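You operate a simulated robot arm through the tools that you are given. There is no shell and no other tool.

You run a simulated robot arm. Do the job below in one go: nothing can be reset, and whatever is moved stays where it is left.

Task
Put things in order on the deck of the flat trolley. At the end: the white airlock stands where the orange knob pin stood; the black oil pourer stands where the grey bung stood; the grey bung stands on top of the green grape bunch; the teal pin stands where the black oil pourer stood; the orange knob pin stands where the teal pin stood; whatever was shut is shut again. Leave all else as you found it, and nothing knocked over.

The check looks at the end state, three seconds after you hand in, the way a careful person would. Anything else that was tipped, shoved, dropped, spilled or broken makes it a failure.

Robot
A 6-joint arm with a two-finger parallel gripper, fixed in place. Base frame: the origin is at the foot of the arm, x ahead of it, y to its left, z up; the work surface is at about z = 0. Lengths are in cm, angles in degrees, forces in N, time in s.
With the tool pointing down near the work surface it reaches from about 12 to 50 cm from the base axis. Its first joint turns from -72.0 to 72.0 degrees. Payload 0.65 kg.
Tool frame: the origin (TCP) lies between the finger pads and is the grasp point; the fingertips stand 2.5 cm ahead of it; z points along the fingers, y is the line along which they close. Largest opening 7.6 cm; finger width 1.8, thickness 1; the body of the gripper, 3.6 by 7.8 cm, starts 4.5 cm behind the TCP.
Orientation is that of the tool frame in the base frame, as a unit quaternion [x, y, z, w]. With the fingers straight down and closing along the base's y, the tool's x points along the base's -x, its y along +y and its z along -z.

Tools
- The arm moves only by the tool step_arm. Its argument "targets" is one flat list of numbers, 7 for each row, row after row: the shift along the tool's x, y, z in units of 40 mm (1.0 is 40 mm), then the turn, a rotation vector about the tool's x, y, z in units of 5 degrees (1.0 is 5 degrees), then the opening, from 0 (shut) to 1 (fully open). In form: [tx, ty, tz, ax, ay, az, claw, tx, ty, tz, ax, ay, az, claw, ...]. A call has 1 to 20 rows; each row shifts and turns the commanded pose from where the row before left it, along the tool's axes as they then stand. A call with a number of a shift or a turn outside -1 to 1 is refused whole. Rows are played at 5 a second. More than 5 cm and 8.6 degrees between two rows, or a gripper value outside its range, and nothing of the call is played. A pose out of reach is approached as far as the arm can. The call stops where the force on the tool passes 40 N (or 10 N more than at its start, if that is more) or the arm is blocked; 0.2 s more then pass. The fingers move at their own pace (about 10.8 cm/s each) and stop on an object; they squeeze with about 40 N. The grip force told is the motor's: it shows also when the fingers shut on nothing. Time passes only in rows, and 0.2 s behind the last, so rows that do not move let the fingers close. The reply holds the time, the measured pose of the TCP, the force on the tool along the base axes, the opening and the grip force, in the units named above and with some noise, with the torque about the TCP (base axes, N m) and any sound that the robot's microphone picked up, and new pictures: "pictures" is both (left out), scene, wrist or none.
- Cameras (640 x 400 px; columns grow to the right, rows downward): "scene" is fixed at [4.96, 26.82, 39.96]; the picture's right is [-0.81, -0.58, 0.00], its down [-0.35, 0.49, -0.80] and it looks along [0.46, -0.65, -0.61] (base axes); focal length 214 px, centre (320, 200). "wrist" rides on the gripper at [5.8, 1.1, -8.1] in the tool frame; the picture's right is [-0.18, 0.98, 0.00], its down [-0.75, -0.14, -0.64] and it looks along [-0.63, -0.12, 0.77] (tool axes); focal length 243 px, centre (320, 200). There is no depth. A picture from a camera that has moved, and an enlarged one, comes with that camera's place and axes in the base frame and with its lens.
- close_up(camera, box): a new picture of the part [left, top, right, bottom] of that camera's present view, enlarged. No time passes.
- hand_in(): hands the job in; it is judged then, once.

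Places have to be worked out from the pictures, the camera data and where the tool is seen. Open the gripper and draw the arm clear of the work before you hand the job in, unless the task says otherwise.

The tools are called after "Emit:" as a command line: name --argument value ..., lists and objects as JSON in quotes. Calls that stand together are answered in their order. step_arm: Moves the arm, as the interface text tells. Its arguments: {"type":"object","properties":{"targets":{"type":"array"},"pictures":{"type":"string","enum":["both","scene","wrist","none"]}},"required":["targets"]} The other tools are called the same way: close_up (camera, box) takes an enlarged picture of a part of a camera's view; hand_in () hands the job in.

At the start:

```text
time: 0.0
ee_pos: [29.64, 7.83, 28.84]
orientation: [0.0, 1.0, 0.0, 0.0]
force: [0.6, -0.3, -0.6]
wrist_torque: [0.0, -0.01, 0.0]
finger_gap: 7.62
finger_force: 0.1
```

scene: 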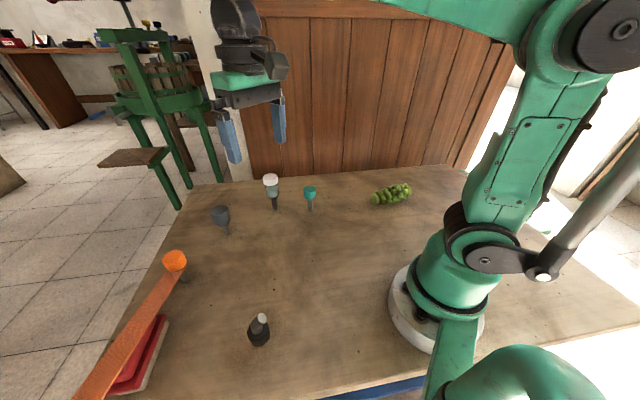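
wrist: 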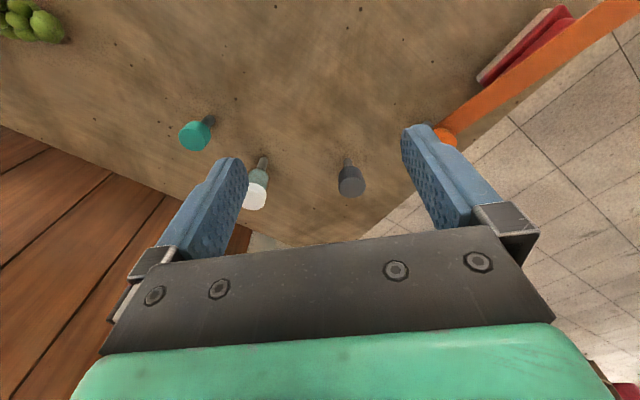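

The first pictures show several small items standing on the deck. I'll take enlarged views to identify each of them before moving anything.

Emit:
close_up --camera "scene" --box '[180, 160, 340, 260]'

Emit:
close_up --camera "scene" --box '[80, 230, 300, 400]'

Emit:
close_up --camera "scene" --box '[340, 160, 440, 222]'

Emit:
close_up --camera "wrist" --box '[160, 80, 480, 280]'

```text
4.00 times, centred on (260, 210) of scene
camera zoom: at [4.96, 26.82, 39.96], right [-0.81, -0.58, 0.0], down [-0.35, 0.49, -0.8], along [0.46, -0.65, -0.61], focal length 858 px, centre (560, 160)
```

zoom: 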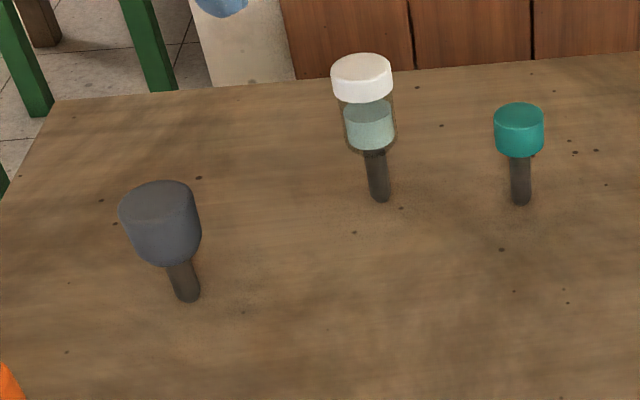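

```text
2.35 times, centred on (190, 315) of scene
camera zoom: at [4.96, 26.82, 39.96], right [-0.81, -0.58, 0.0], down [-0.35, 0.49, -0.8], along [0.46, -0.65, -0.61], focal length 505 px, centre (626, -71)
```

zoom: 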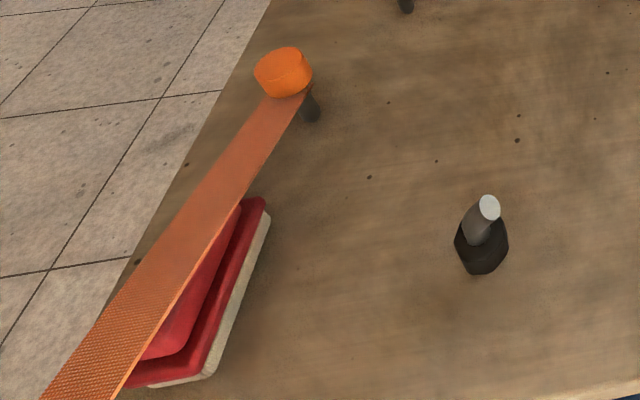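

```text
6.40 times, centred on (390, 191) of scene
camera zoom: at [4.96, 26.82, 39.96], right [-0.81, -0.58, 0.0], down [-0.35, 0.49, -0.8], along [0.46, -0.65, -0.61], focal length 1373 px, centre (-128, 258)
```

zoom: 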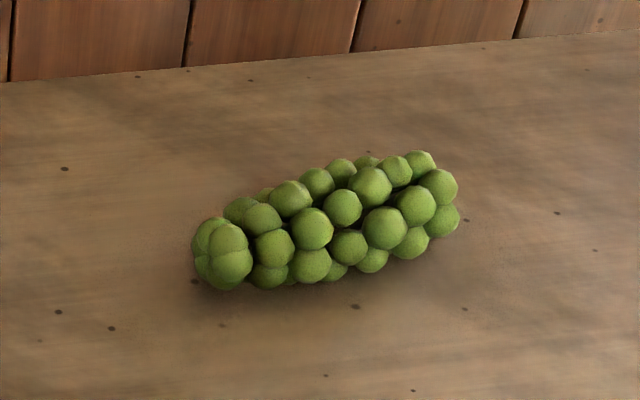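

```text
2.00 times, centred on (320, 180) of wrist
camera zoom: at [23.92, 8.72, 36.88], right [0.18, 0.98, 0.0], down [0.75, -0.14, 0.64], along [0.63, -0.12, -0.77], focal length 485 px, centre (320, 240)
```

zoom: 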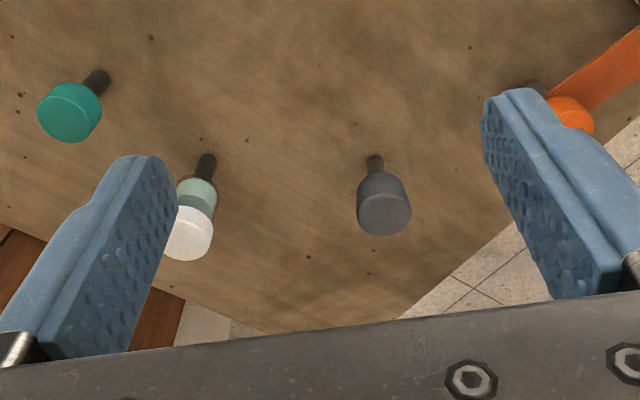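

Rough locations from the two cameras, on z=0: grey bung (45.7, 9.5), airlock (42.8, -4.4), teal pin (34.4, -10), orange knob pin (41.4, 22.3), oil pourer (20.8, 21.5), grapes (18, -28.7). There is also an orange strip over a red box near the orange pin. I'll stay high and turn the wrist camera to look at the orange strip and red box before touching anything.

Emit:
step_arm --targets '[0.25, 0.83, 0.4, 0, 0, 0, 1, 0.25, 0.83, 0.4, 0, 0, 0, 1, 0.25, 0.83, 0.4, 0, 0, 0, 1, 0, 0, 0, 0, 0, -1, 1, 0, 0, 0, 0, 0, -1, 1, 0, 0, 0, 0, 0, -1, 1, 0, 0, 0, 0, 0, -1, 1, 0, 0, 0, 0, 0, -1, 1, 0, 0, 0, 0, 0, -1, 1, 0, 0, 0, 0, 0, -1, 1, 0, 0, 0, 0, 0, -1, 1, 0, 0, 0, 0, 0, -1, 1]' --pictures "both"

```text
time: 2.6
ee_pos: [26.91, 17.67, 24.05]
orientation: [-0.384, 0.923, 0.0, 0.001]
force: [-0.2, -0.2, -0.5]
wrist_torque: [0.05, 0.0, -0.01]
finger_gap: 7.61
finger_force: 0.1
camera wrist: at [21.9, 14.19, 32.09], right [-0.57, 0.82, 0.0], down [0.63, 0.43, 0.64], along [0.53, 0.37, -0.76], focal length 243 px, centre (320, 200)
```

scene: 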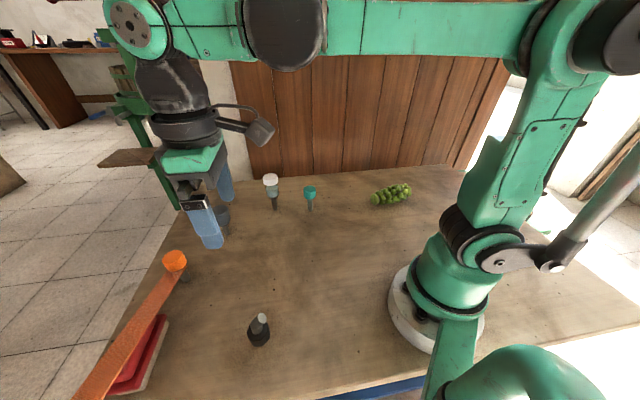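
wrist: 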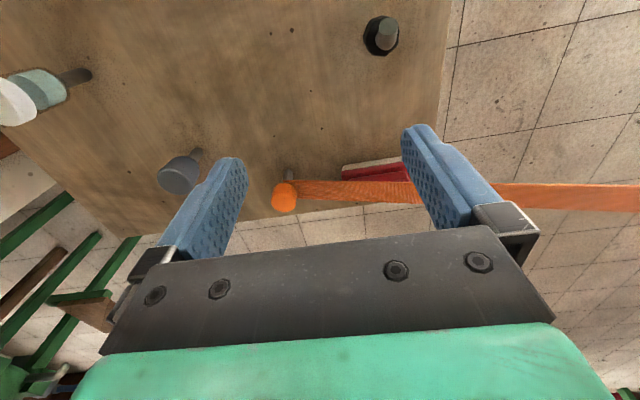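

The strip runs from the orange knob out past the deck's edge. I'll zoom in on that and on the pourer.

Emit:
close_up --camera "wrist" --box '[240, 130, 440, 255]'

Emit:
close_up --camera "wrist" --box '[480, 150, 640, 250]'

Emit:
close_up --camera "wrist" --box '[340, 0, 420, 60]'

Emit:
close_up --camera "wrist" --box '[0, 50, 240, 200]'

Emit:
close_up --camera "scene" --box '[60, 240, 200, 400]'

```text
3.20 times, centred on (340, 192) of wrist
camera zoom: at [21.9, 14.19, 32.09], right [-0.57, 0.82, 0.0], down [0.63, 0.43, 0.64], along [0.53, 0.37, -0.76], focal length 776 px, centre (256, 224)
```

zoom: 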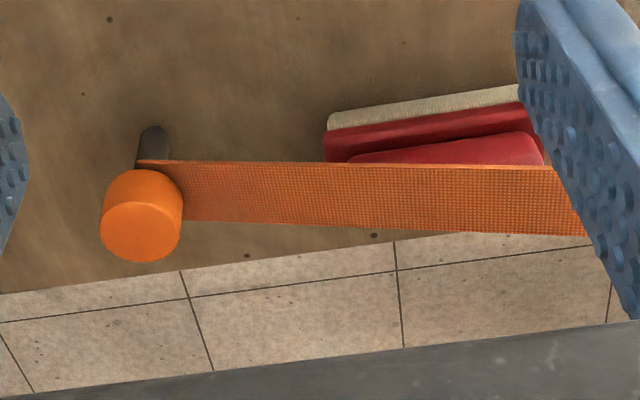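

```text
4.00 times, centred on (560, 200) of wrist
camera zoom: at [21.9, 14.19, 32.09], right [-0.57, 0.82, 0.0], down [0.63, 0.43, 0.64], along [0.53, 0.37, -0.76], focal length 970 px, centre (-640, 200)
```

zoom: 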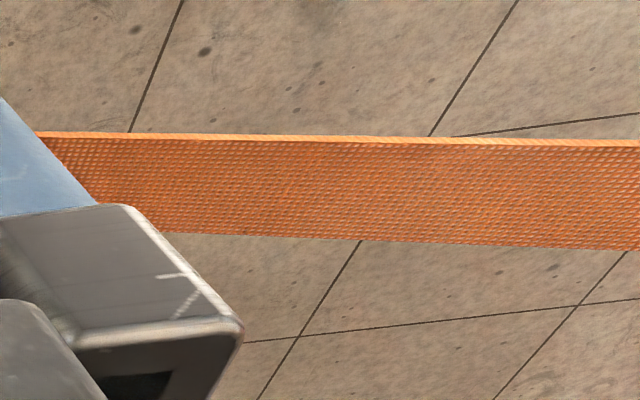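

```text
6.67 times, centred on (380, 30) of wrist
camera zoom: at [21.9, 14.19, 32.09], right [-0.57, 0.82, 0.0], down [0.63, 0.43, 0.64], along [0.53, 0.37, -0.76], focal length 1618 px, centre (-80, 1333)
```

zoom: 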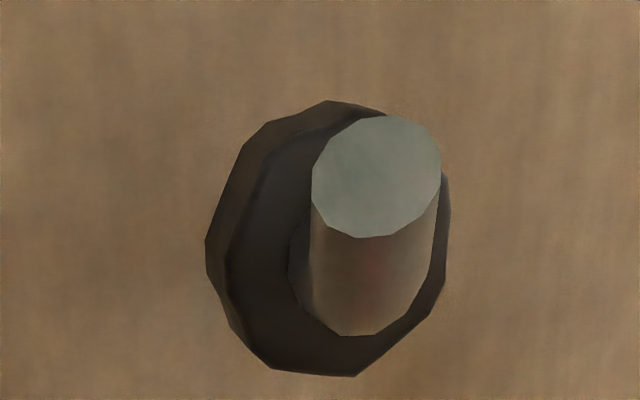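

```text
2.67 times, centred on (120, 125) of wrist
camera zoom: at [21.9, 14.19, 32.09], right [-0.57, 0.82, 0.0], down [0.63, 0.43, 0.64], along [0.53, 0.37, -0.76], focal length 647 px, centre (853, 400)
```

zoom: 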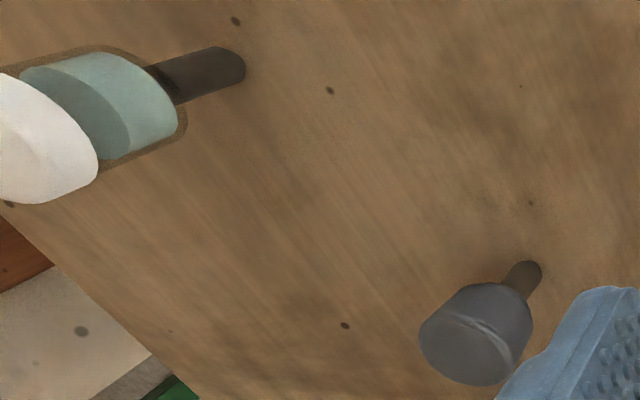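

```text
2.50 times, centred on (130, 320) of scene
camera zoom: at [4.96, 26.82, 39.96], right [-0.81, -0.58, 0.0], down [-0.35, 0.49, -0.8], along [0.46, -0.65, -0.61], focal length 536 px, centre (795, -100)
```

zoom: 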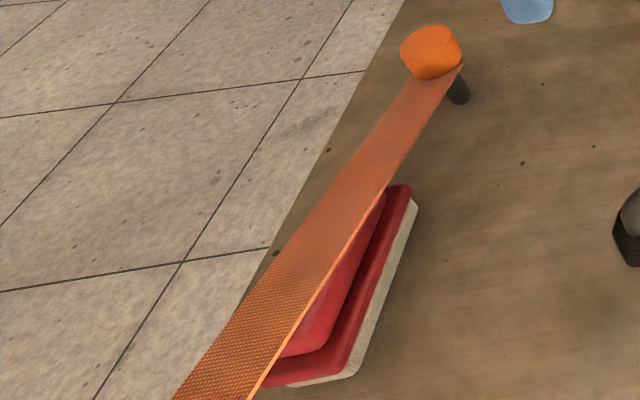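

The strip looks like a flat strap, about 3.6 cm wide, running roughly level at z≈5 from under the orange knob, over the red box and off the deck. I'll turn the camera further left to find its far end.

Emit:
step_arm --targets '[0, 0, -1, 0, 0, -1, 1, 0, 0, -1, 0, 0, -1, 1, 0, 0, 0, 0, 0, -1, 1, 0, 0, 0, 0, 0, -1, 1, 0, 0, 0, 0, 0, -1, 1, 0, 0, 0, 0, 0, -1, 1, 0, 0, 0, 0, 0, -1, 1, 0, 0, 0, 0, 0, -1, 1, 0, 0, 0, 0, 0, -1, 1]' --pictures "both"

```text
time: 4.6
ee_pos: [26.63, 17.7, 31.96]
orientation: [0.708, -0.706, -0.001, -0.001]
force: [0.0, -0.5, -0.7]
wrist_torque: [0.01, -0.01, -0.02]
finger_gap: 7.58
finger_force: 0.1
camera wrist: at [25.67, 11.75, 40.08], right [-0.98, 0.18, 0.0], down [0.14, 0.75, 0.64], along [0.12, 0.63, -0.76], focal length 243 px, centre (320, 200)
```

scene: 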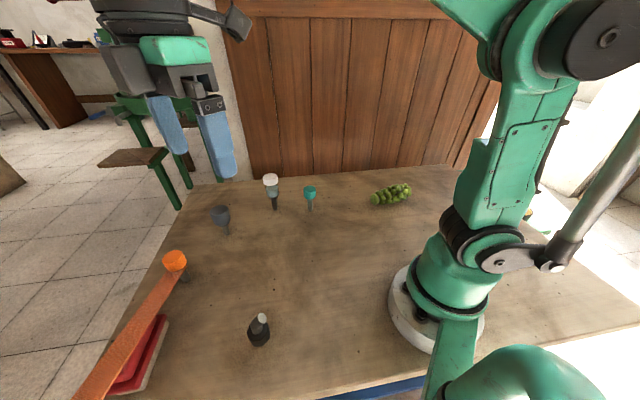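
wrist: 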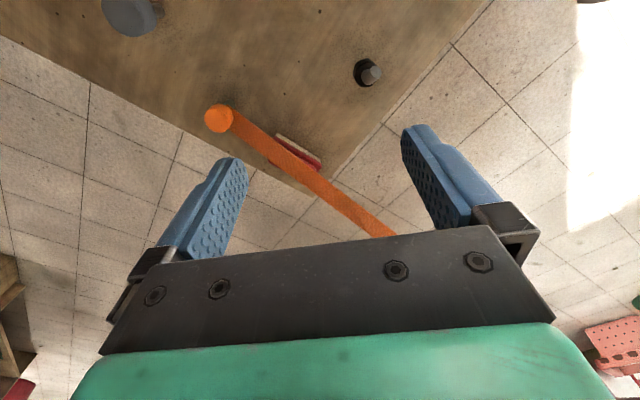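

The far end is hidden behind the gripper. I'll pitch the gripper outward to see where the strap goes.

Emit:
step_arm --targets '[0, 0, 0, 0, -1, 0, 1, 0, 0, 0, 0, -1, 0, 1, 0, 0, 0, 0, -1, 0, 1, 0, 0, 0, 0, -1, 0, 1, 0, 0, 0, 0, -1, 0, 1, 0, 0, 0, 0, -1, 0, 1, 0, 0, 0, 0, -1, 0, 1]' --pictures "wrist"

```text
time: 6.2
ee_pos: [26.72, 17.62, 32.01]
orientation: [0.674, -0.673, -0.214, -0.214]
force: [-0.4, -0.2, -0.1]
wrist_torque: [-0.01, -0.01, -0.01]
finger_gap: 7.62
finger_force: 0.0
camera wrist: at [25.64, 8.19, 35.25], right [-0.98, 0.15, 0.1], down [0.14, 0.25, 0.96], along [0.12, 0.96, -0.26], focal length 243 px, centre (320, 200)
```

wrist: 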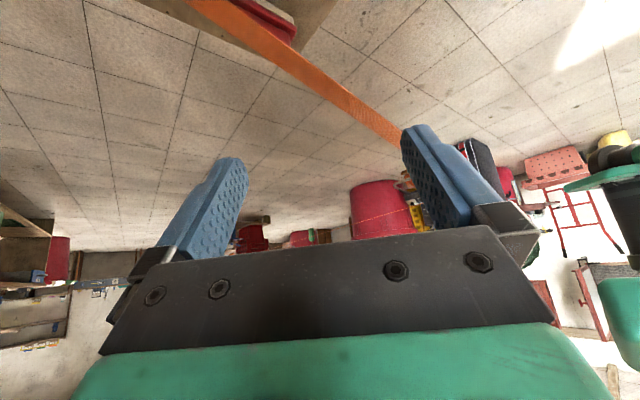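

Emit:
close_up --camera "wrist" --box '[180, 0, 440, 170]'

Emit:
close_up --camera "wrist" --box '[380, 90, 540, 240]'

```text
2.35 times, centred on (310, 85) of wrist
camera zoom: at [25.64, 8.19, 35.25], right [-0.98, 0.15, 0.1], down [0.14, 0.25, 0.96], along [0.12, 0.96, -0.26], focal length 571 px, centre (344, 471)
```

zoom: 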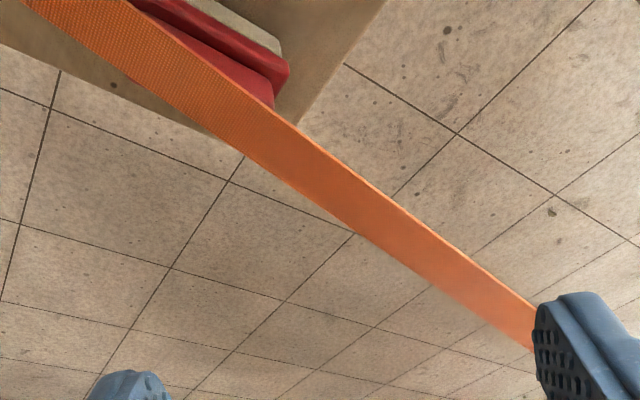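

```text
2.67 times, centred on (460, 165) of wrist
camera zoom: at [25.64, 8.19, 35.25], right [-0.98, 0.15, 0.1], down [0.14, 0.25, 0.96], along [0.12, 0.96, -0.26], focal length 647 px, centre (-53, 293)
```

zoom: 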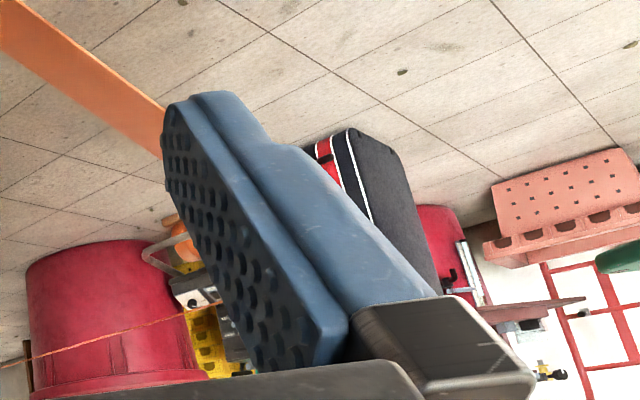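

The strap runs well off the deck towards the background. Next I'll take a close, lower look at the point where the strap meets the orange pin, to see whether it is attached. I'll level the tool, yaw to about 30°, then descend to z≈14 over empty deck.

Emit:
step_arm --targets '[0, 0, 0, 0, 1, 0, 1, 0, 0, 0, 0, 1, 0, 1, 0, 0, 0, 0, 1, 0, 1, 0, 0, 0, 0, 1, 0, 1, 0, 0, 0, 0, 1, 0, 1, 0, 0, 0, 0, 1, 0, 1, 0, 0, 0, 0, 1, 0, 1, 0, 0, 0, 0, 0, 1, 1, 0, 0, 0, 0, 0, 1, 1, 0, 0, 0, 0, 0, 1, 1, 0, 0, 0, 0, 0, 1, 1, 0, 0, 0, 0, 0, 1, 1, 0, 0, 0, 0, 0, 1, 1, 0, 0, 0, 0, 0, 1, 1, 0, 0, 0, 0, 0, 1, 1, 0, 0, 0, 0, 0, 1, 1, 0, 0, 0, 0, 0, 1, 1, 0, 0, 0, 0, 0, 1, 1, 0, 0, 0, 0, 0, 1, 1]' --pictures "none"

Emit:
step_arm --targets '[-0.215, -0.16, 0.9, 0, 0, 0, 1, -0.215, -0.16, 0.9, 0, 0, 0, 1, -0.215, -0.16, 0.9, 0, 0, 0, 1, -0.215, -0.16, 0.9, 0, 0, 0, 1, -0.215, -0.16, 0.9, 0, 0, 0, 1]' --pictures "both"

```text
time: 10.2
ee_pos: [26.77, 17.6, 31.92]
orientation: [-0.259, 0.966, 0.0, 0.001]
force: [-0.5, 0.0, -0.3]
wrist_torque: [0.01, -0.03, 0.04]
finger_gap: 7.6
finger_force: 0.1
```

```text
time: 11.4
ee_pos: [32.05, 17.07, 14.02]
orientation: [-0.259, 0.966, 0.001, 0.001]
force: [0.8, 0.1, -0.4]
wrist_torque: [0.02, 0.03, 0.0]
finger_gap: 7.59
finger_force: 0.1
camera wrist: at [26.48, 15.0, 22.08], right [-0.33, 0.94, 0.0], down [0.72, 0.25, 0.64], along [0.61, 0.22, -0.76], focal length 243 px, centre (320, 200)
```

scene: 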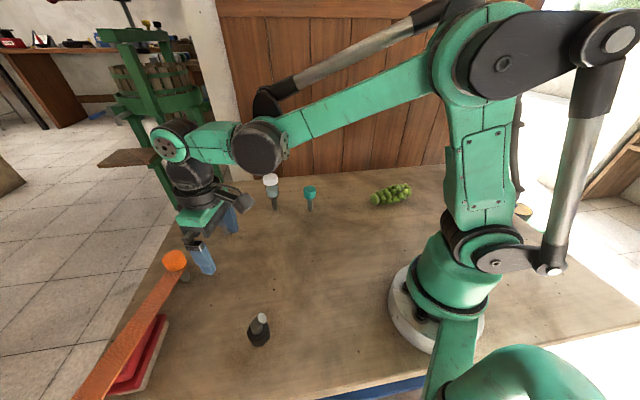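
wrist: 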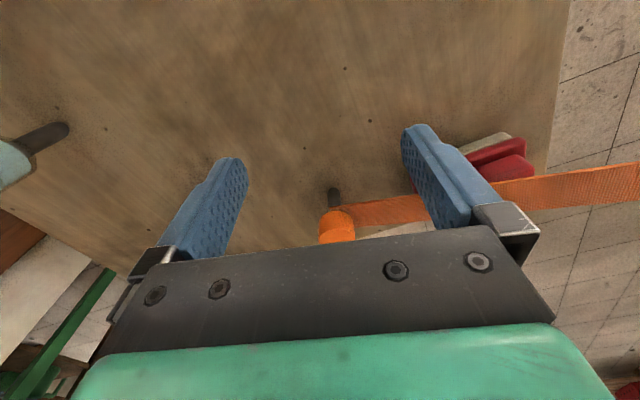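

Emit:
close_up --camera "wrist" --box '[280, 160, 440, 260]'

Emit:
close_up --camera "wrist" --box '[440, 120, 640, 245]'

Emit:
close_up --camera "scene" --box '[140, 230, 220, 310]'

```text
4.00 times, centred on (360, 210) of wrist
camera zoom: at [26.48, 15.0, 22.08], right [-0.33, 0.94, 0.0], down [0.72, 0.25, 0.64], along [0.61, 0.22, -0.76], focal length 970 px, centre (160, 160)
```

zoom: 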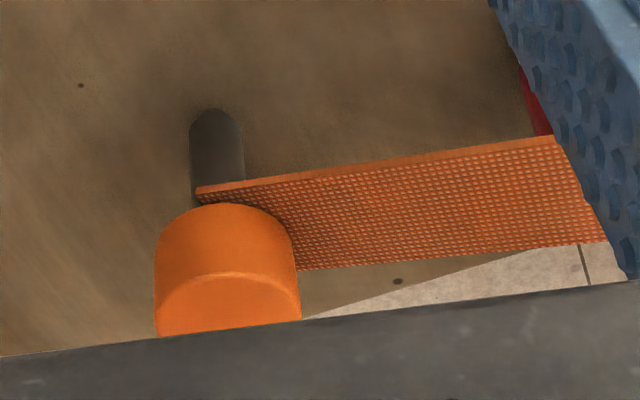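

```text
3.20 times, centred on (540, 182) of wrist
camera zoom: at [26.48, 15.0, 22.08], right [-0.33, 0.94, 0.0], down [0.72, 0.25, 0.64], along [0.61, 0.22, -0.76], focal length 776 px, centre (-384, 256)
```

zoom: 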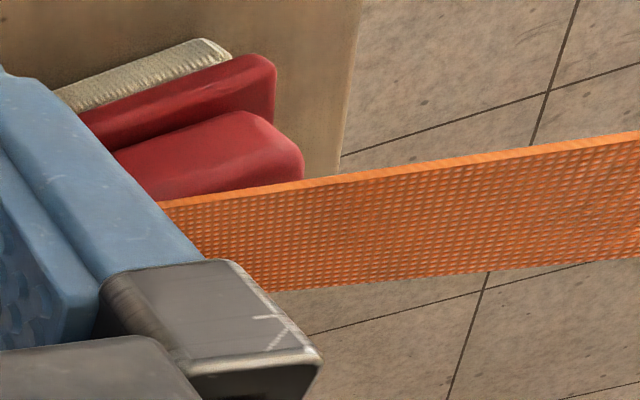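

```text
5.00 times, centred on (180, 270) of scene
camera zoom: at [4.96, 26.82, 39.96], right [-0.81, -0.58, 0.0], down [-0.35, 0.49, -0.8], along [0.46, -0.65, -0.61], focal length 1072 px, centre (1020, -150)
```

zoom: 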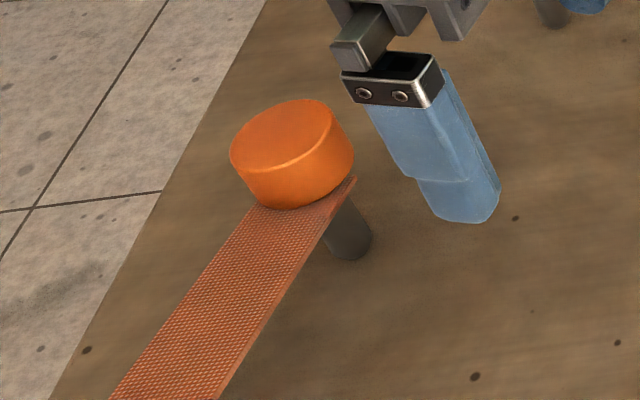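

The strap's end sits right under the orange knob, around its stem; I'll deal with that when I reach that pin. Now I'll rise and go look at the grape bunch, which has to carry the bung.

Emit:
step_arm --targets '[0, 0, -1, 0, 0, 0, 1, 0, 0, -1, 0, 0, 0, 1, 0, 0, -1, 0, 0, 0, 1, 0.798, -0.495, 0, 0, 0, 0, 1, 0.798, -0.495, 0, 0, 0, 0, 1, 0.798, -0.495, 0, 0, 0, 0, 1, 0.798, -0.495, 0, 0, 0, 0, 1, 0.798, -0.495, 0, 0, 0, 0, 1, 0.798, -0.495, 0, 0, 0, 0, 1, 0.798, -0.495, 0, 0, 0, 0, 1, 0.798, -0.495, 0, 0, 0, 0, 1, 0.798, -0.495, 0, 0, 0, 0, 1, 0.798, -0.495, 0, 0, 0, 0, 1, 0.798, -0.495, 0, 0, 0, 0, 1]' --pictures "none"

Emit:
step_arm --targets '[0, 0, 0, 0, 0, 1, 1, 0, 0, 0, 0, 0, 1, 1, 0, 0, 0, 0, 0, 1, 1, 0, 0, 0, 0, 0, 1, 1, 0, 0, 0, 0, 0, 1, 1, 0, 0, 0, 0, 0, 1, 1, 0, 0, 0, 0, 0, 1, 1, 0, 0, 0, 0, 0, 1, 1, 0, 0, 0, 0, 0, 1, 1, 0, 0, 0, 0, 0, 1, 1, 0, 0, 0, 0, 0, 1, 1, 0, 0, 0, 0, 0, 1, 1, 0, 0, 0, 0, 0, 1, 1, 0, 0, 0, 0, 0, 1, 1, 0, 0, 0, 0, 0, 1, 1, 0, 0, 0, 0, 0, 1, 1, 0, 0, 0, 0, 0, 1, 1, 0, 0, 1, 0, 0, 0, 1, 0, 0, 1, 0, 0, 0, 1, 0, 0, 1, 0, 0, 0, 1]' --pictures "both"

```text
time: 14.4
ee_pos: [12.45, -19.52, 25.93]
orientation: [-0.259, 0.966, 0.0, 0.001]
force: [-0.9, -0.3, 0.1]
wrist_torque: [0.03, 0.02, 0.0]
finger_gap: 7.63
finger_force: 0.1
```

```text
time: 18.6
ee_pos: [12.57, -19.29, 13.88]
orientation: [0.461, 0.887, 0.001, 0.0]
force: [-0.7, -0.8, -0.5]
wrist_torque: [-0.03, 0.02, 0.01]
finger_gap: 7.61
finger_force: 0.0
camera wrist: at [10.17, -13.98, 21.96], right [0.91, 0.41, 0.0], down [0.32, -0.7, 0.64], along [0.27, -0.58, -0.77], focal length 243 px, centre (320, 200)
```

scene: 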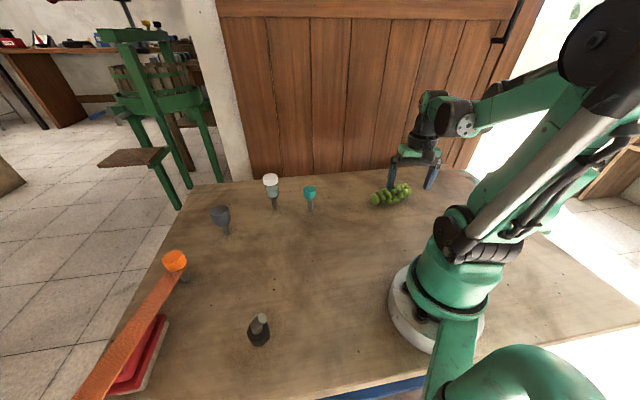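
wrist: 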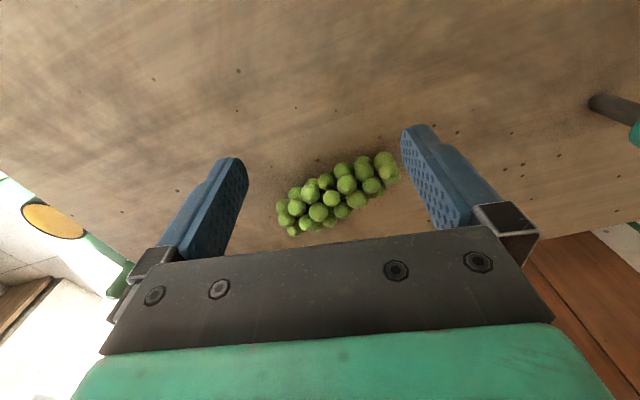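

Emit:
close_up --camera "wrist" --box '[260, 140, 420, 250]'

Emit:
close_up --camera "scene" --box '[355, 170, 425, 215]'

Emit:
close_up --camera "wrist" --box '[540, 70, 640, 160]'

Emit:
close_up --camera "wrist" --box '[0, 170, 160, 290]'

```text
3.64 times, centred on (340, 195) of wrist
camera zoom: at [10.17, -13.98, 21.96], right [0.91, 0.41, 0.0], down [0.32, -0.7, 0.64], along [0.27, -0.58, -0.77], focal length 882 px, centre (247, 218)
```

zoom: 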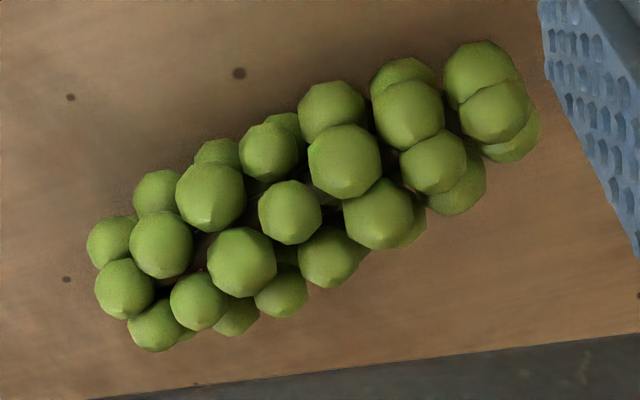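

```text
8.89 times, centred on (390, 192) of scene
camera zoom: at [4.96, 26.82, 39.96], right [-0.81, -0.58, 0.0], down [-0.35, 0.49, -0.8], along [0.46, -0.65, -0.61], focal length 1906 px, centre (-302, 267)
```

zoom: 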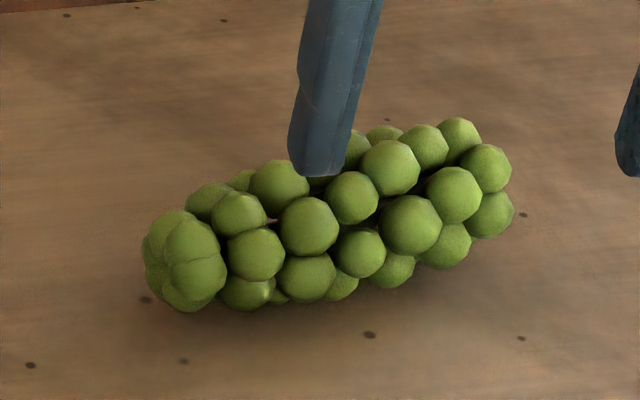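

```text
4.44 times, centred on (590, 115) of wrist
camera zoom: at [10.17, -13.98, 21.96], right [0.91, 0.41, 0.0], down [0.32, -0.7, 0.64], along [0.27, -0.58, -0.77], focal length 1078 px, centre (-880, 578)
```

zoom: 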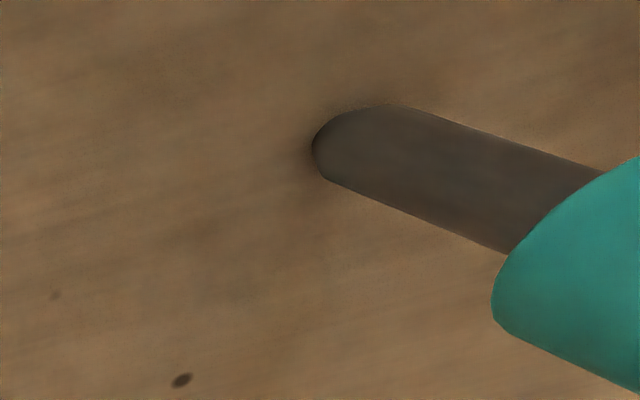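

```text
3.33 times, centred on (80, 230) of wrist
camera zoom: at [10.17, -13.98, 21.96], right [0.91, 0.41, 0.0], down [0.32, -0.7, 0.64], along [0.27, -0.58, -0.77], focal length 809 px, centre (1120, 100)
```

zoom: 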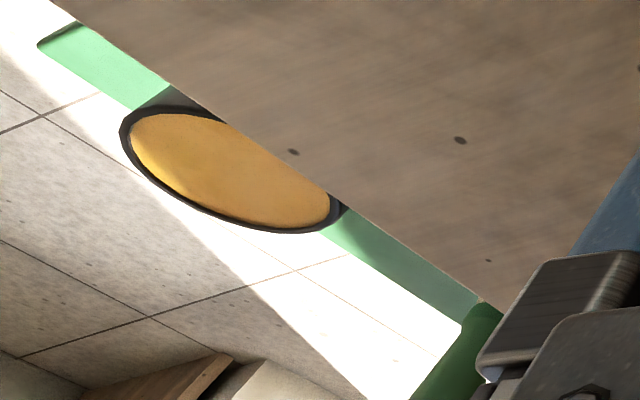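

The bunch is about 10 cm long and 4 cm wide, with bumpy grapes. Next I'll go high above the grey bung and get a precise fix on it.

Emit:
step_arm --targets '[0, 0, -1, 0, 0, 0, 1, 0, 0, -1, 0, 0, 0, 1, 0, 0, -1, 0, 0, 0, 1, 0.116, 0.966, 0, 0, 0, 0, 1, 0.116, 0.966, 0, 0, 0, 0, 1, 0.116, 0.966, 0, 0, 0, 0, 1, 0.116, 0.966, 0, 0, 0, 0, 1, 0.116, 0.966, 0, 0, 0, 0, 1, 0.116, 0.966, 0, 0, 0, 0, 1, 0.116, 0.966, 0, 0, 0, 0, 1, 0.116, 0.966, 0, 0, 0, 0, 1, 0.116, 0.966, 0, 0, 0, 0, 1, 0.116, 0.966, 0, 0, 0, 0, 1]' --pictures "none"

Emit:
step_arm --targets '[0, 0, 0, 0, 0, -1, 1, 0, 0, 0, 0, 0, -1, 1, 0, 0, 0, 0, 0, -1, 1, 0, 0, 0, 0, 0, -1, 1, 0, 0, 0, 0, 0, -1, 1, 0, 0, 0, 0, 0, -1, 1, 0, 0, 0, 0, 0, -1, 1, 0, 0, 0, 0, 0, -1, 1, 0, 0, 0, 0, 0, -1, 1, 0, 0, 0, 0, 0, -1, 1, 0, 0, 0, 0, 0, -1, 1, 0, 0, 0, 0, 0, -1, 1, 0, 0, 0, 0, 0, -1, 1, 0, 0, 1, 0, 0, 0, 1]' --pictures "both"

```text
time: 21.4
ee_pos: [41.59, 6.65, 26.18]
orientation: [0.462, 0.887, 0.0, 0.0]
force: [-0.3, 0.1, 0.3]
wrist_torque: [-0.03, 0.0, -0.03]
finger_gap: 7.61
finger_force: 0.0
```

```text
time: 24.4
ee_pos: [41.42, 6.6, 21.84]
orientation: [-0.088, 0.996, 0.0, 0.001]
force: [0.5, 0.4, -0.6]
wrist_torque: [-0.01, 0.02, 0.0]
finger_gap: 7.58
finger_force: 0.0
camera wrist: at [35.56, 6.5, 30.02], right [0.01, 1.0, 0.0], down [0.76, -0.01, 0.64], along [0.64, 0.0, -0.76], focal length 243 px, centre (320, 200)
```

scene: 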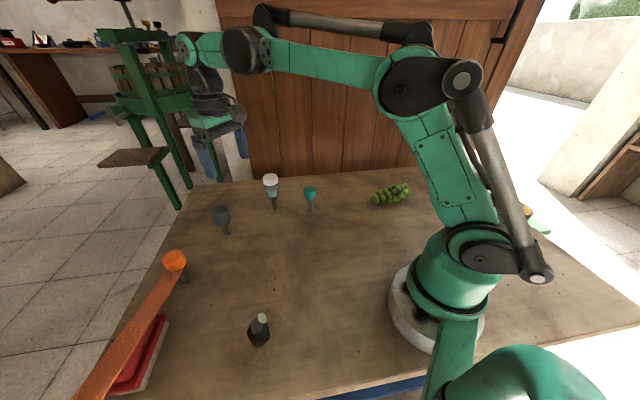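
wrist: 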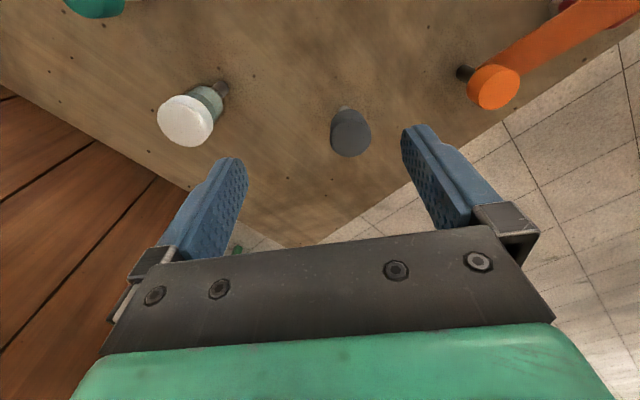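

The arm was near its reach limit at that height, so the pose came up short of the command. I'll lower a little and see where the commanded pose really is.

Emit:
step_arm --targets '[0, 0, 0.5, 0, 0, 0, 1, 0, 0, 0.5, 0, 0, 0, 1, 0, 0, 0, 0, 0, 0, 1]' --pictures "wrist"

```text
time: 25.2
ee_pos: [41.54, 6.55, 17.98]
orientation: [-0.087, 0.996, 0.0, 0.001]
force: [-0.1, 0.3, 0.0]
wrist_torque: [0.01, -0.03, 0.01]
finger_gap: 7.6
finger_force: 0.1
camera wrist: at [35.6, 6.48, 26.05], right [0.01, 1.0, 0.0], down [0.76, -0.01, 0.64], along [0.64, -0.01, -0.76], focal length 243 px, centre (320, 200)
```

wrist: 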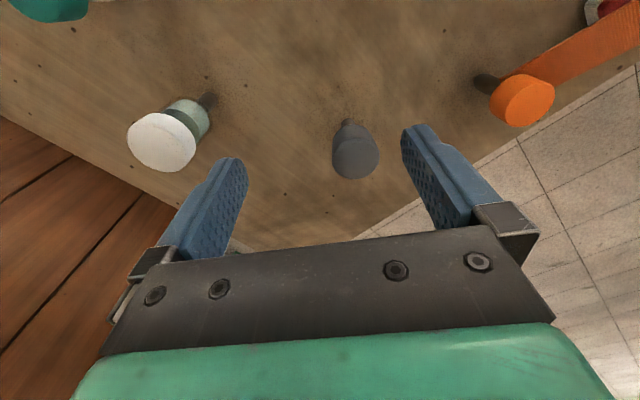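

The pose matches the command (I had sent one row fewer than planned). I'll take enlarged views of the objects from here.

Emit:
close_up --camera "wrist" --box '[300, 100, 420, 190]'

Emit:
close_up --camera "wrist" --box '[110, 70, 250, 180]'

Emit:
close_up --camera "wrist" --box '[460, 0, 640, 130]'

```text
4.44 times, centred on (360, 145) of wrist
camera zoom: at [35.6, 6.48, 26.05], right [0.01, 1.0, 0.0], down [0.76, -0.01, 0.64], along [0.64, -0.01, -0.76], focal length 1078 px, centre (142, 444)
```

zoom: 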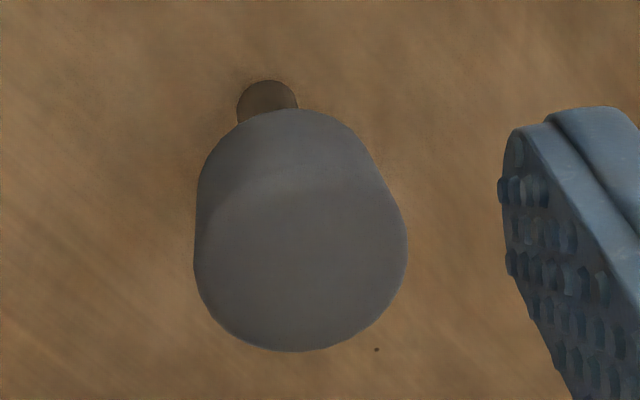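

```text
3.64 times, centred on (180, 125) of wrist
camera zoom: at [35.6, 6.48, 26.05], right [0.01, 1.0, 0.0], down [0.76, -0.01, 0.64], along [0.64, -0.01, -0.76], focal length 882 px, centre (829, 473)
```

zoom: 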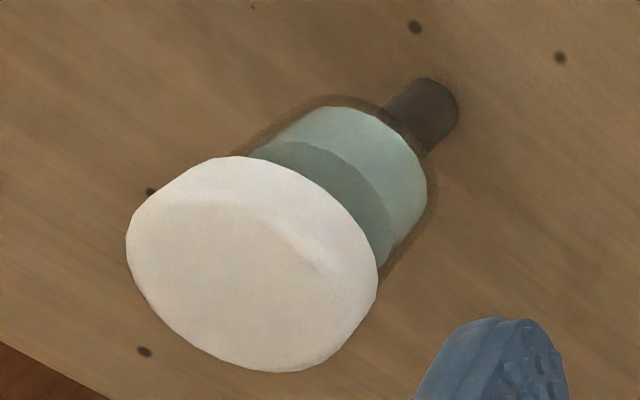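

```text
3.08 times, centred on (550, 65) of wrist
camera zoom: at [35.6, 6.48, 26.05], right [0.01, 1.0, 0.0], down [0.76, -0.01, 0.64], along [0.64, -0.01, -0.76], focal length 746 px, centre (-388, 615)
```

zoom: 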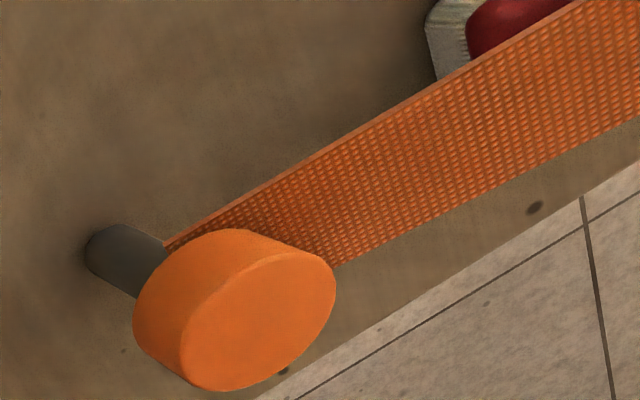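

I fix the bung's stem at about (46.6, 9.45), with its head spanning z≈3–8 and about 4.2 cm wide at the top. I'll move over it and stop with the fingertips above its top to check alignment.

Emit:
step_arm --targets '[-0.685, 0.244, 0, 0, 0, 0, 1, -0.685, 0.244, 0, 0, 0, 0, 1, 0, 0, 0.7, 0, 0, 0, 1, 0, 0, 0.7, 0, 0, 0, 1, 0, 0, 0, 0, 0, 0, 1]' --pictures "both"

```text
time: 26.4
ee_pos: [46.54, 9.42, 12.45]
orientation: [-0.087, 0.996, 0.001, 0.001]
force: [0.2, -0.6, 1.2]
wrist_torque: [0.01, -0.02, -0.02]
finger_gap: 7.61
finger_force: 0.1
camera wrist: at [40.63, 9.4, 20.5], right [0.01, 1.0, 0.0], down [0.76, -0.01, 0.64], along [0.64, -0.01, -0.76], focal length 243 px, centre (320, 200)
```

scene: 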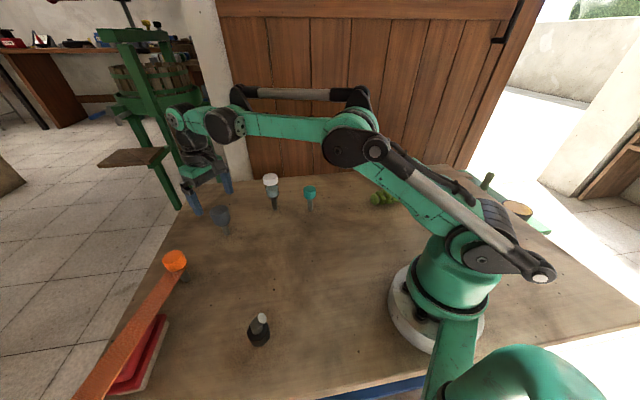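
wrist: 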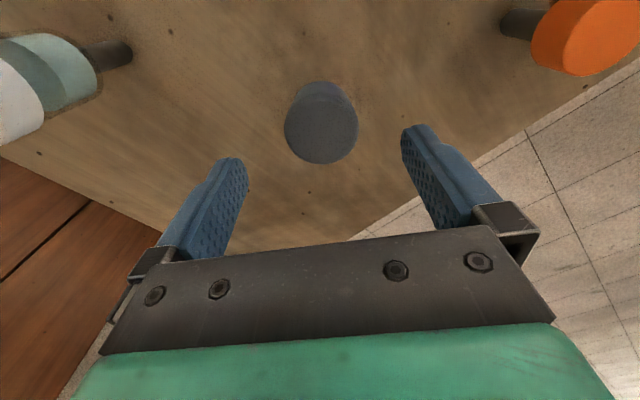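

Emit:
close_up --camera "wrist" --box '[260, 70, 380, 175]'

Emit:
close_up --camera "scene" --box '[160, 150, 260, 250]'

```text
3.81 times, centred on (320, 122) of wrist
camera zoom: at [40.63, 9.4, 20.5], right [0.01, 1.0, 0.0], down [0.76, -0.01, 0.64], along [0.64, -0.01, -0.76], focal length 924 px, centre (320, 495)
```

zoom: 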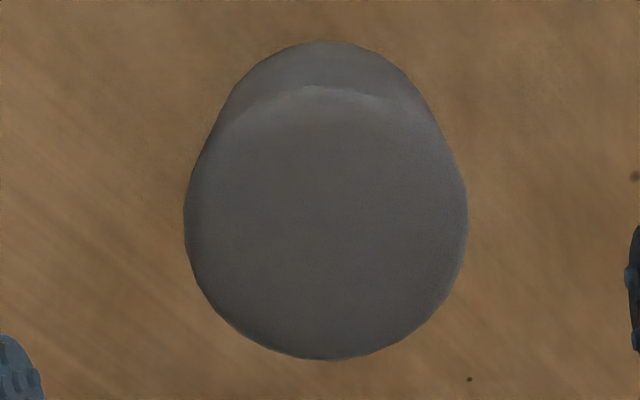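

```text
4.00 times, centred on (210, 200) of scene
camera zoom: at [4.96, 26.82, 39.96], right [-0.81, -0.58, 0.0], down [-0.35, 0.49, -0.8], along [0.46, -0.65, -0.61], focal length 858 px, centre (760, 200)
```

zoom: 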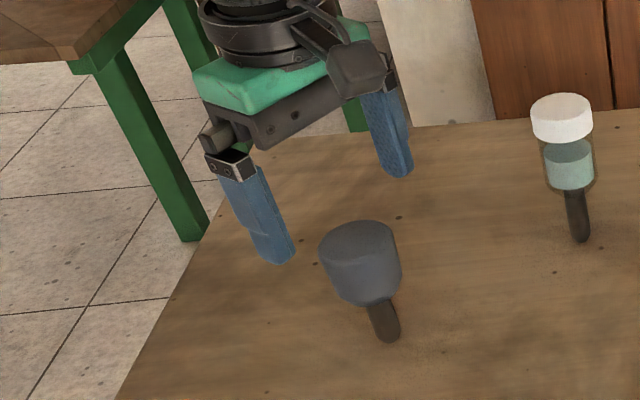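

The bung's top centre lies under the TCP to within about 0.2 cm. I'll descend to z≈7 with a tiny lateral correction, then close.

Emit:
step_arm --targets '[0.03, 0.028, 0.68, 0, 0, 0, 1, 0, 0, 0.68, 0, 0, 0, 1, 0, 0, 0, 0, 0, 0, 1, 0, 0, 0, 0, 0, 0, 0.45, 0, 0, 0, 0, 0, 0, 0.45, 0, 0, 0, 0, 0, 0, 0.2, 0, 0, 0, 0, 0, 0, 0.2]' --pictures "both"

```text
time: 28.0
ee_pos: [46.4, 9.58, 7.07]
orientation: [-0.087, 0.996, 0.001, 0.0]
force: [0.1, 0.2, 0.5]
wrist_torque: [0.02, 0.02, 0.02]
finger_gap: 3.9
finger_force: 40.3
camera wrist: at [40.57, 9.58, 15.12], right [0.01, 1.0, 0.0], down [0.76, -0.01, 0.64], along [0.64, -0.01, -0.76], focal length 243 px, centre (320, 200)
```

scene: 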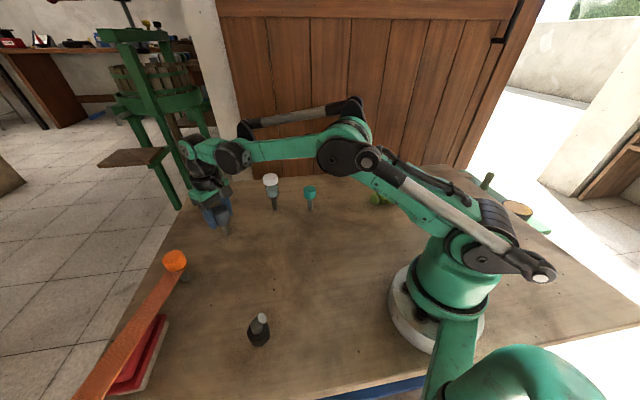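
wrist: 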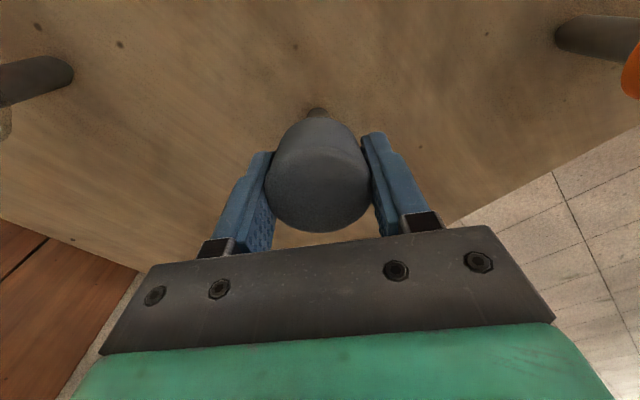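

The bung is gripped (gap 3.9). I'll lift it a little, slowly, watching the force in case it sits in a hole.

Emit:
step_arm --targets '[0, 0, -0.1, 0, 0, 0, 0.2, 0, 0, -0.15, 0, 0, 0, 0.2, 0, 0, -0.25, 0, 0, 0, 0.2, 0, 0, 0, 0, 0, 0, 0.2]' --pictures "both"

Emit:
close_up --camera "wrist" --box '[240, 60, 400, 240]'

Emit:
close_up --camera "scene" --box '[180, 170, 260, 250]'

```text
time: 29.0
ee_pos: [46.34, 9.55, 8.99]
orientation: [-0.088, 0.996, 0.001, 0.001]
force: [-0.7, 0.0, -0.8]
wrist_torque: [0.02, 0.01, 0.01]
finger_gap: 3.88
finger_force: 39.9
camera wrist: at [40.59, 9.58, 17.09], right [0.01, 1.0, 0.0], down [0.76, -0.01, 0.64], along [0.64, -0.01, -0.76], focal length 243 px, centre (320, 200)
```

scene: 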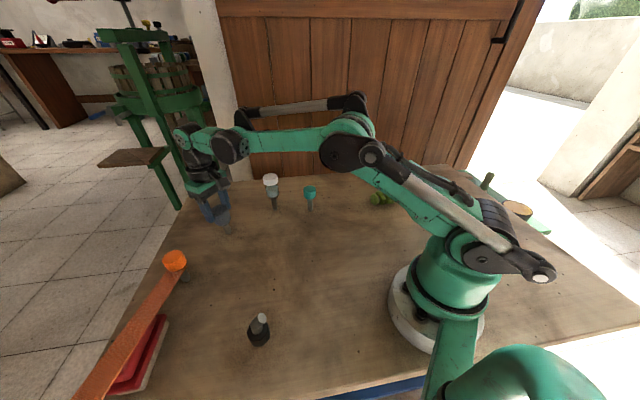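
wrist: 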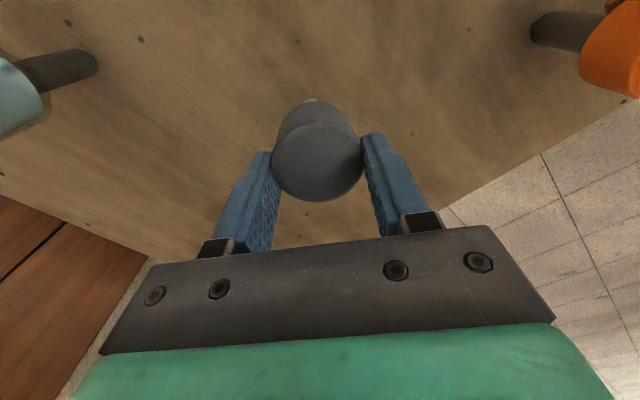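

```text
2.22 times, centred on (320, 150) of wrist
camera zoom: at [40.59, 9.58, 17.09], right [0.01, 1.0, 0.0], down [0.76, -0.01, 0.64], along [0.64, -0.01, -0.76], focal length 539 px, centre (320, 311)
```

zoom: 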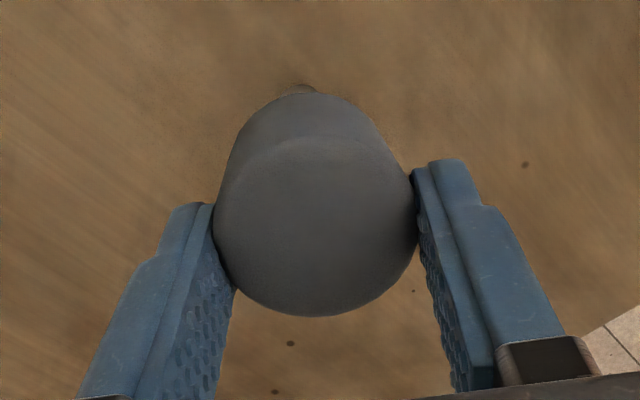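

```text
5.00 times, centred on (220, 210) of scene
camera zoom: at [4.96, 26.82, 39.96], right [-0.81, -0.58, 0.0], down [-0.35, 0.49, -0.8], along [0.46, -0.65, -0.61], focal length 1072 px, centre (820, 150)
```

zoom: 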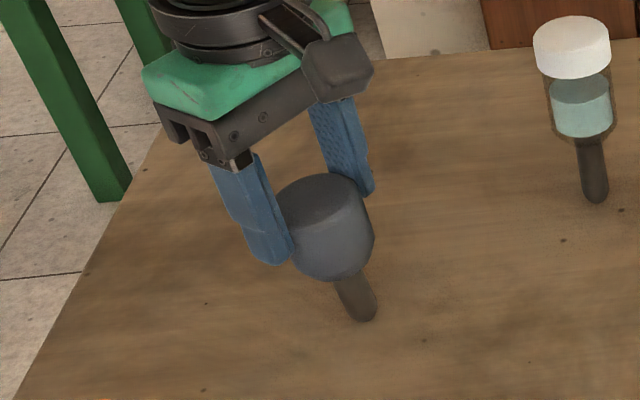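

The gripper rose 2 cm but the bung's top still measures about z≈7.6–8 in both views, so the bung stayed put and slid through the pads. I'll check the pads and stem base more closely before regripping.

Emit:
close_up --camera "wrist" --box '[280, 80, 350, 130]'

Emit:
close_up --camera "scene" --box '[205, 200, 245, 240]'

```text
8.00 times, centred on (315, 105) of wrist
camera zoom: at [40.59, 9.58, 17.09], right [0.01, 1.0, 0.0], down [0.76, -0.01, 0.64], along [0.64, -0.01, -0.76], focal length 1941 px, centre (360, 960)
```

zoom: 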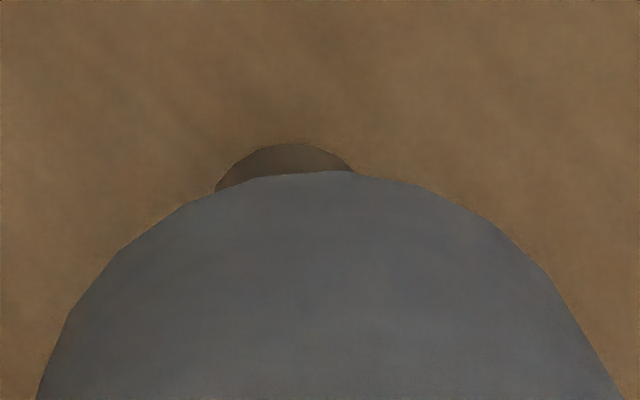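

```text
10.00 times, centred on (225, 220) of scene
camera zoom: at [4.96, 26.82, 39.96], right [-0.81, -0.58, 0.0], down [-0.35, 0.49, -0.8], along [0.46, -0.65, -0.61], focal length 2145 px, centre (1270, 0)
```

zoom: 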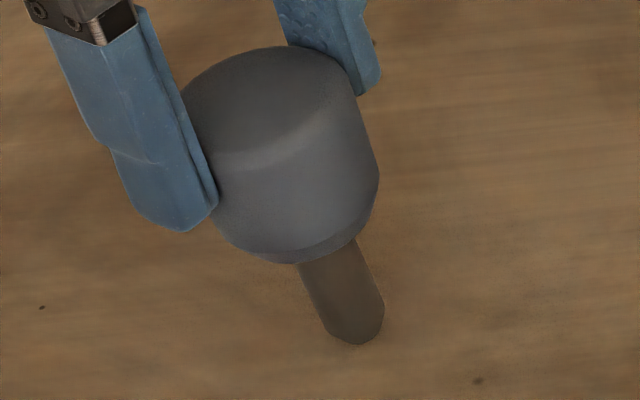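

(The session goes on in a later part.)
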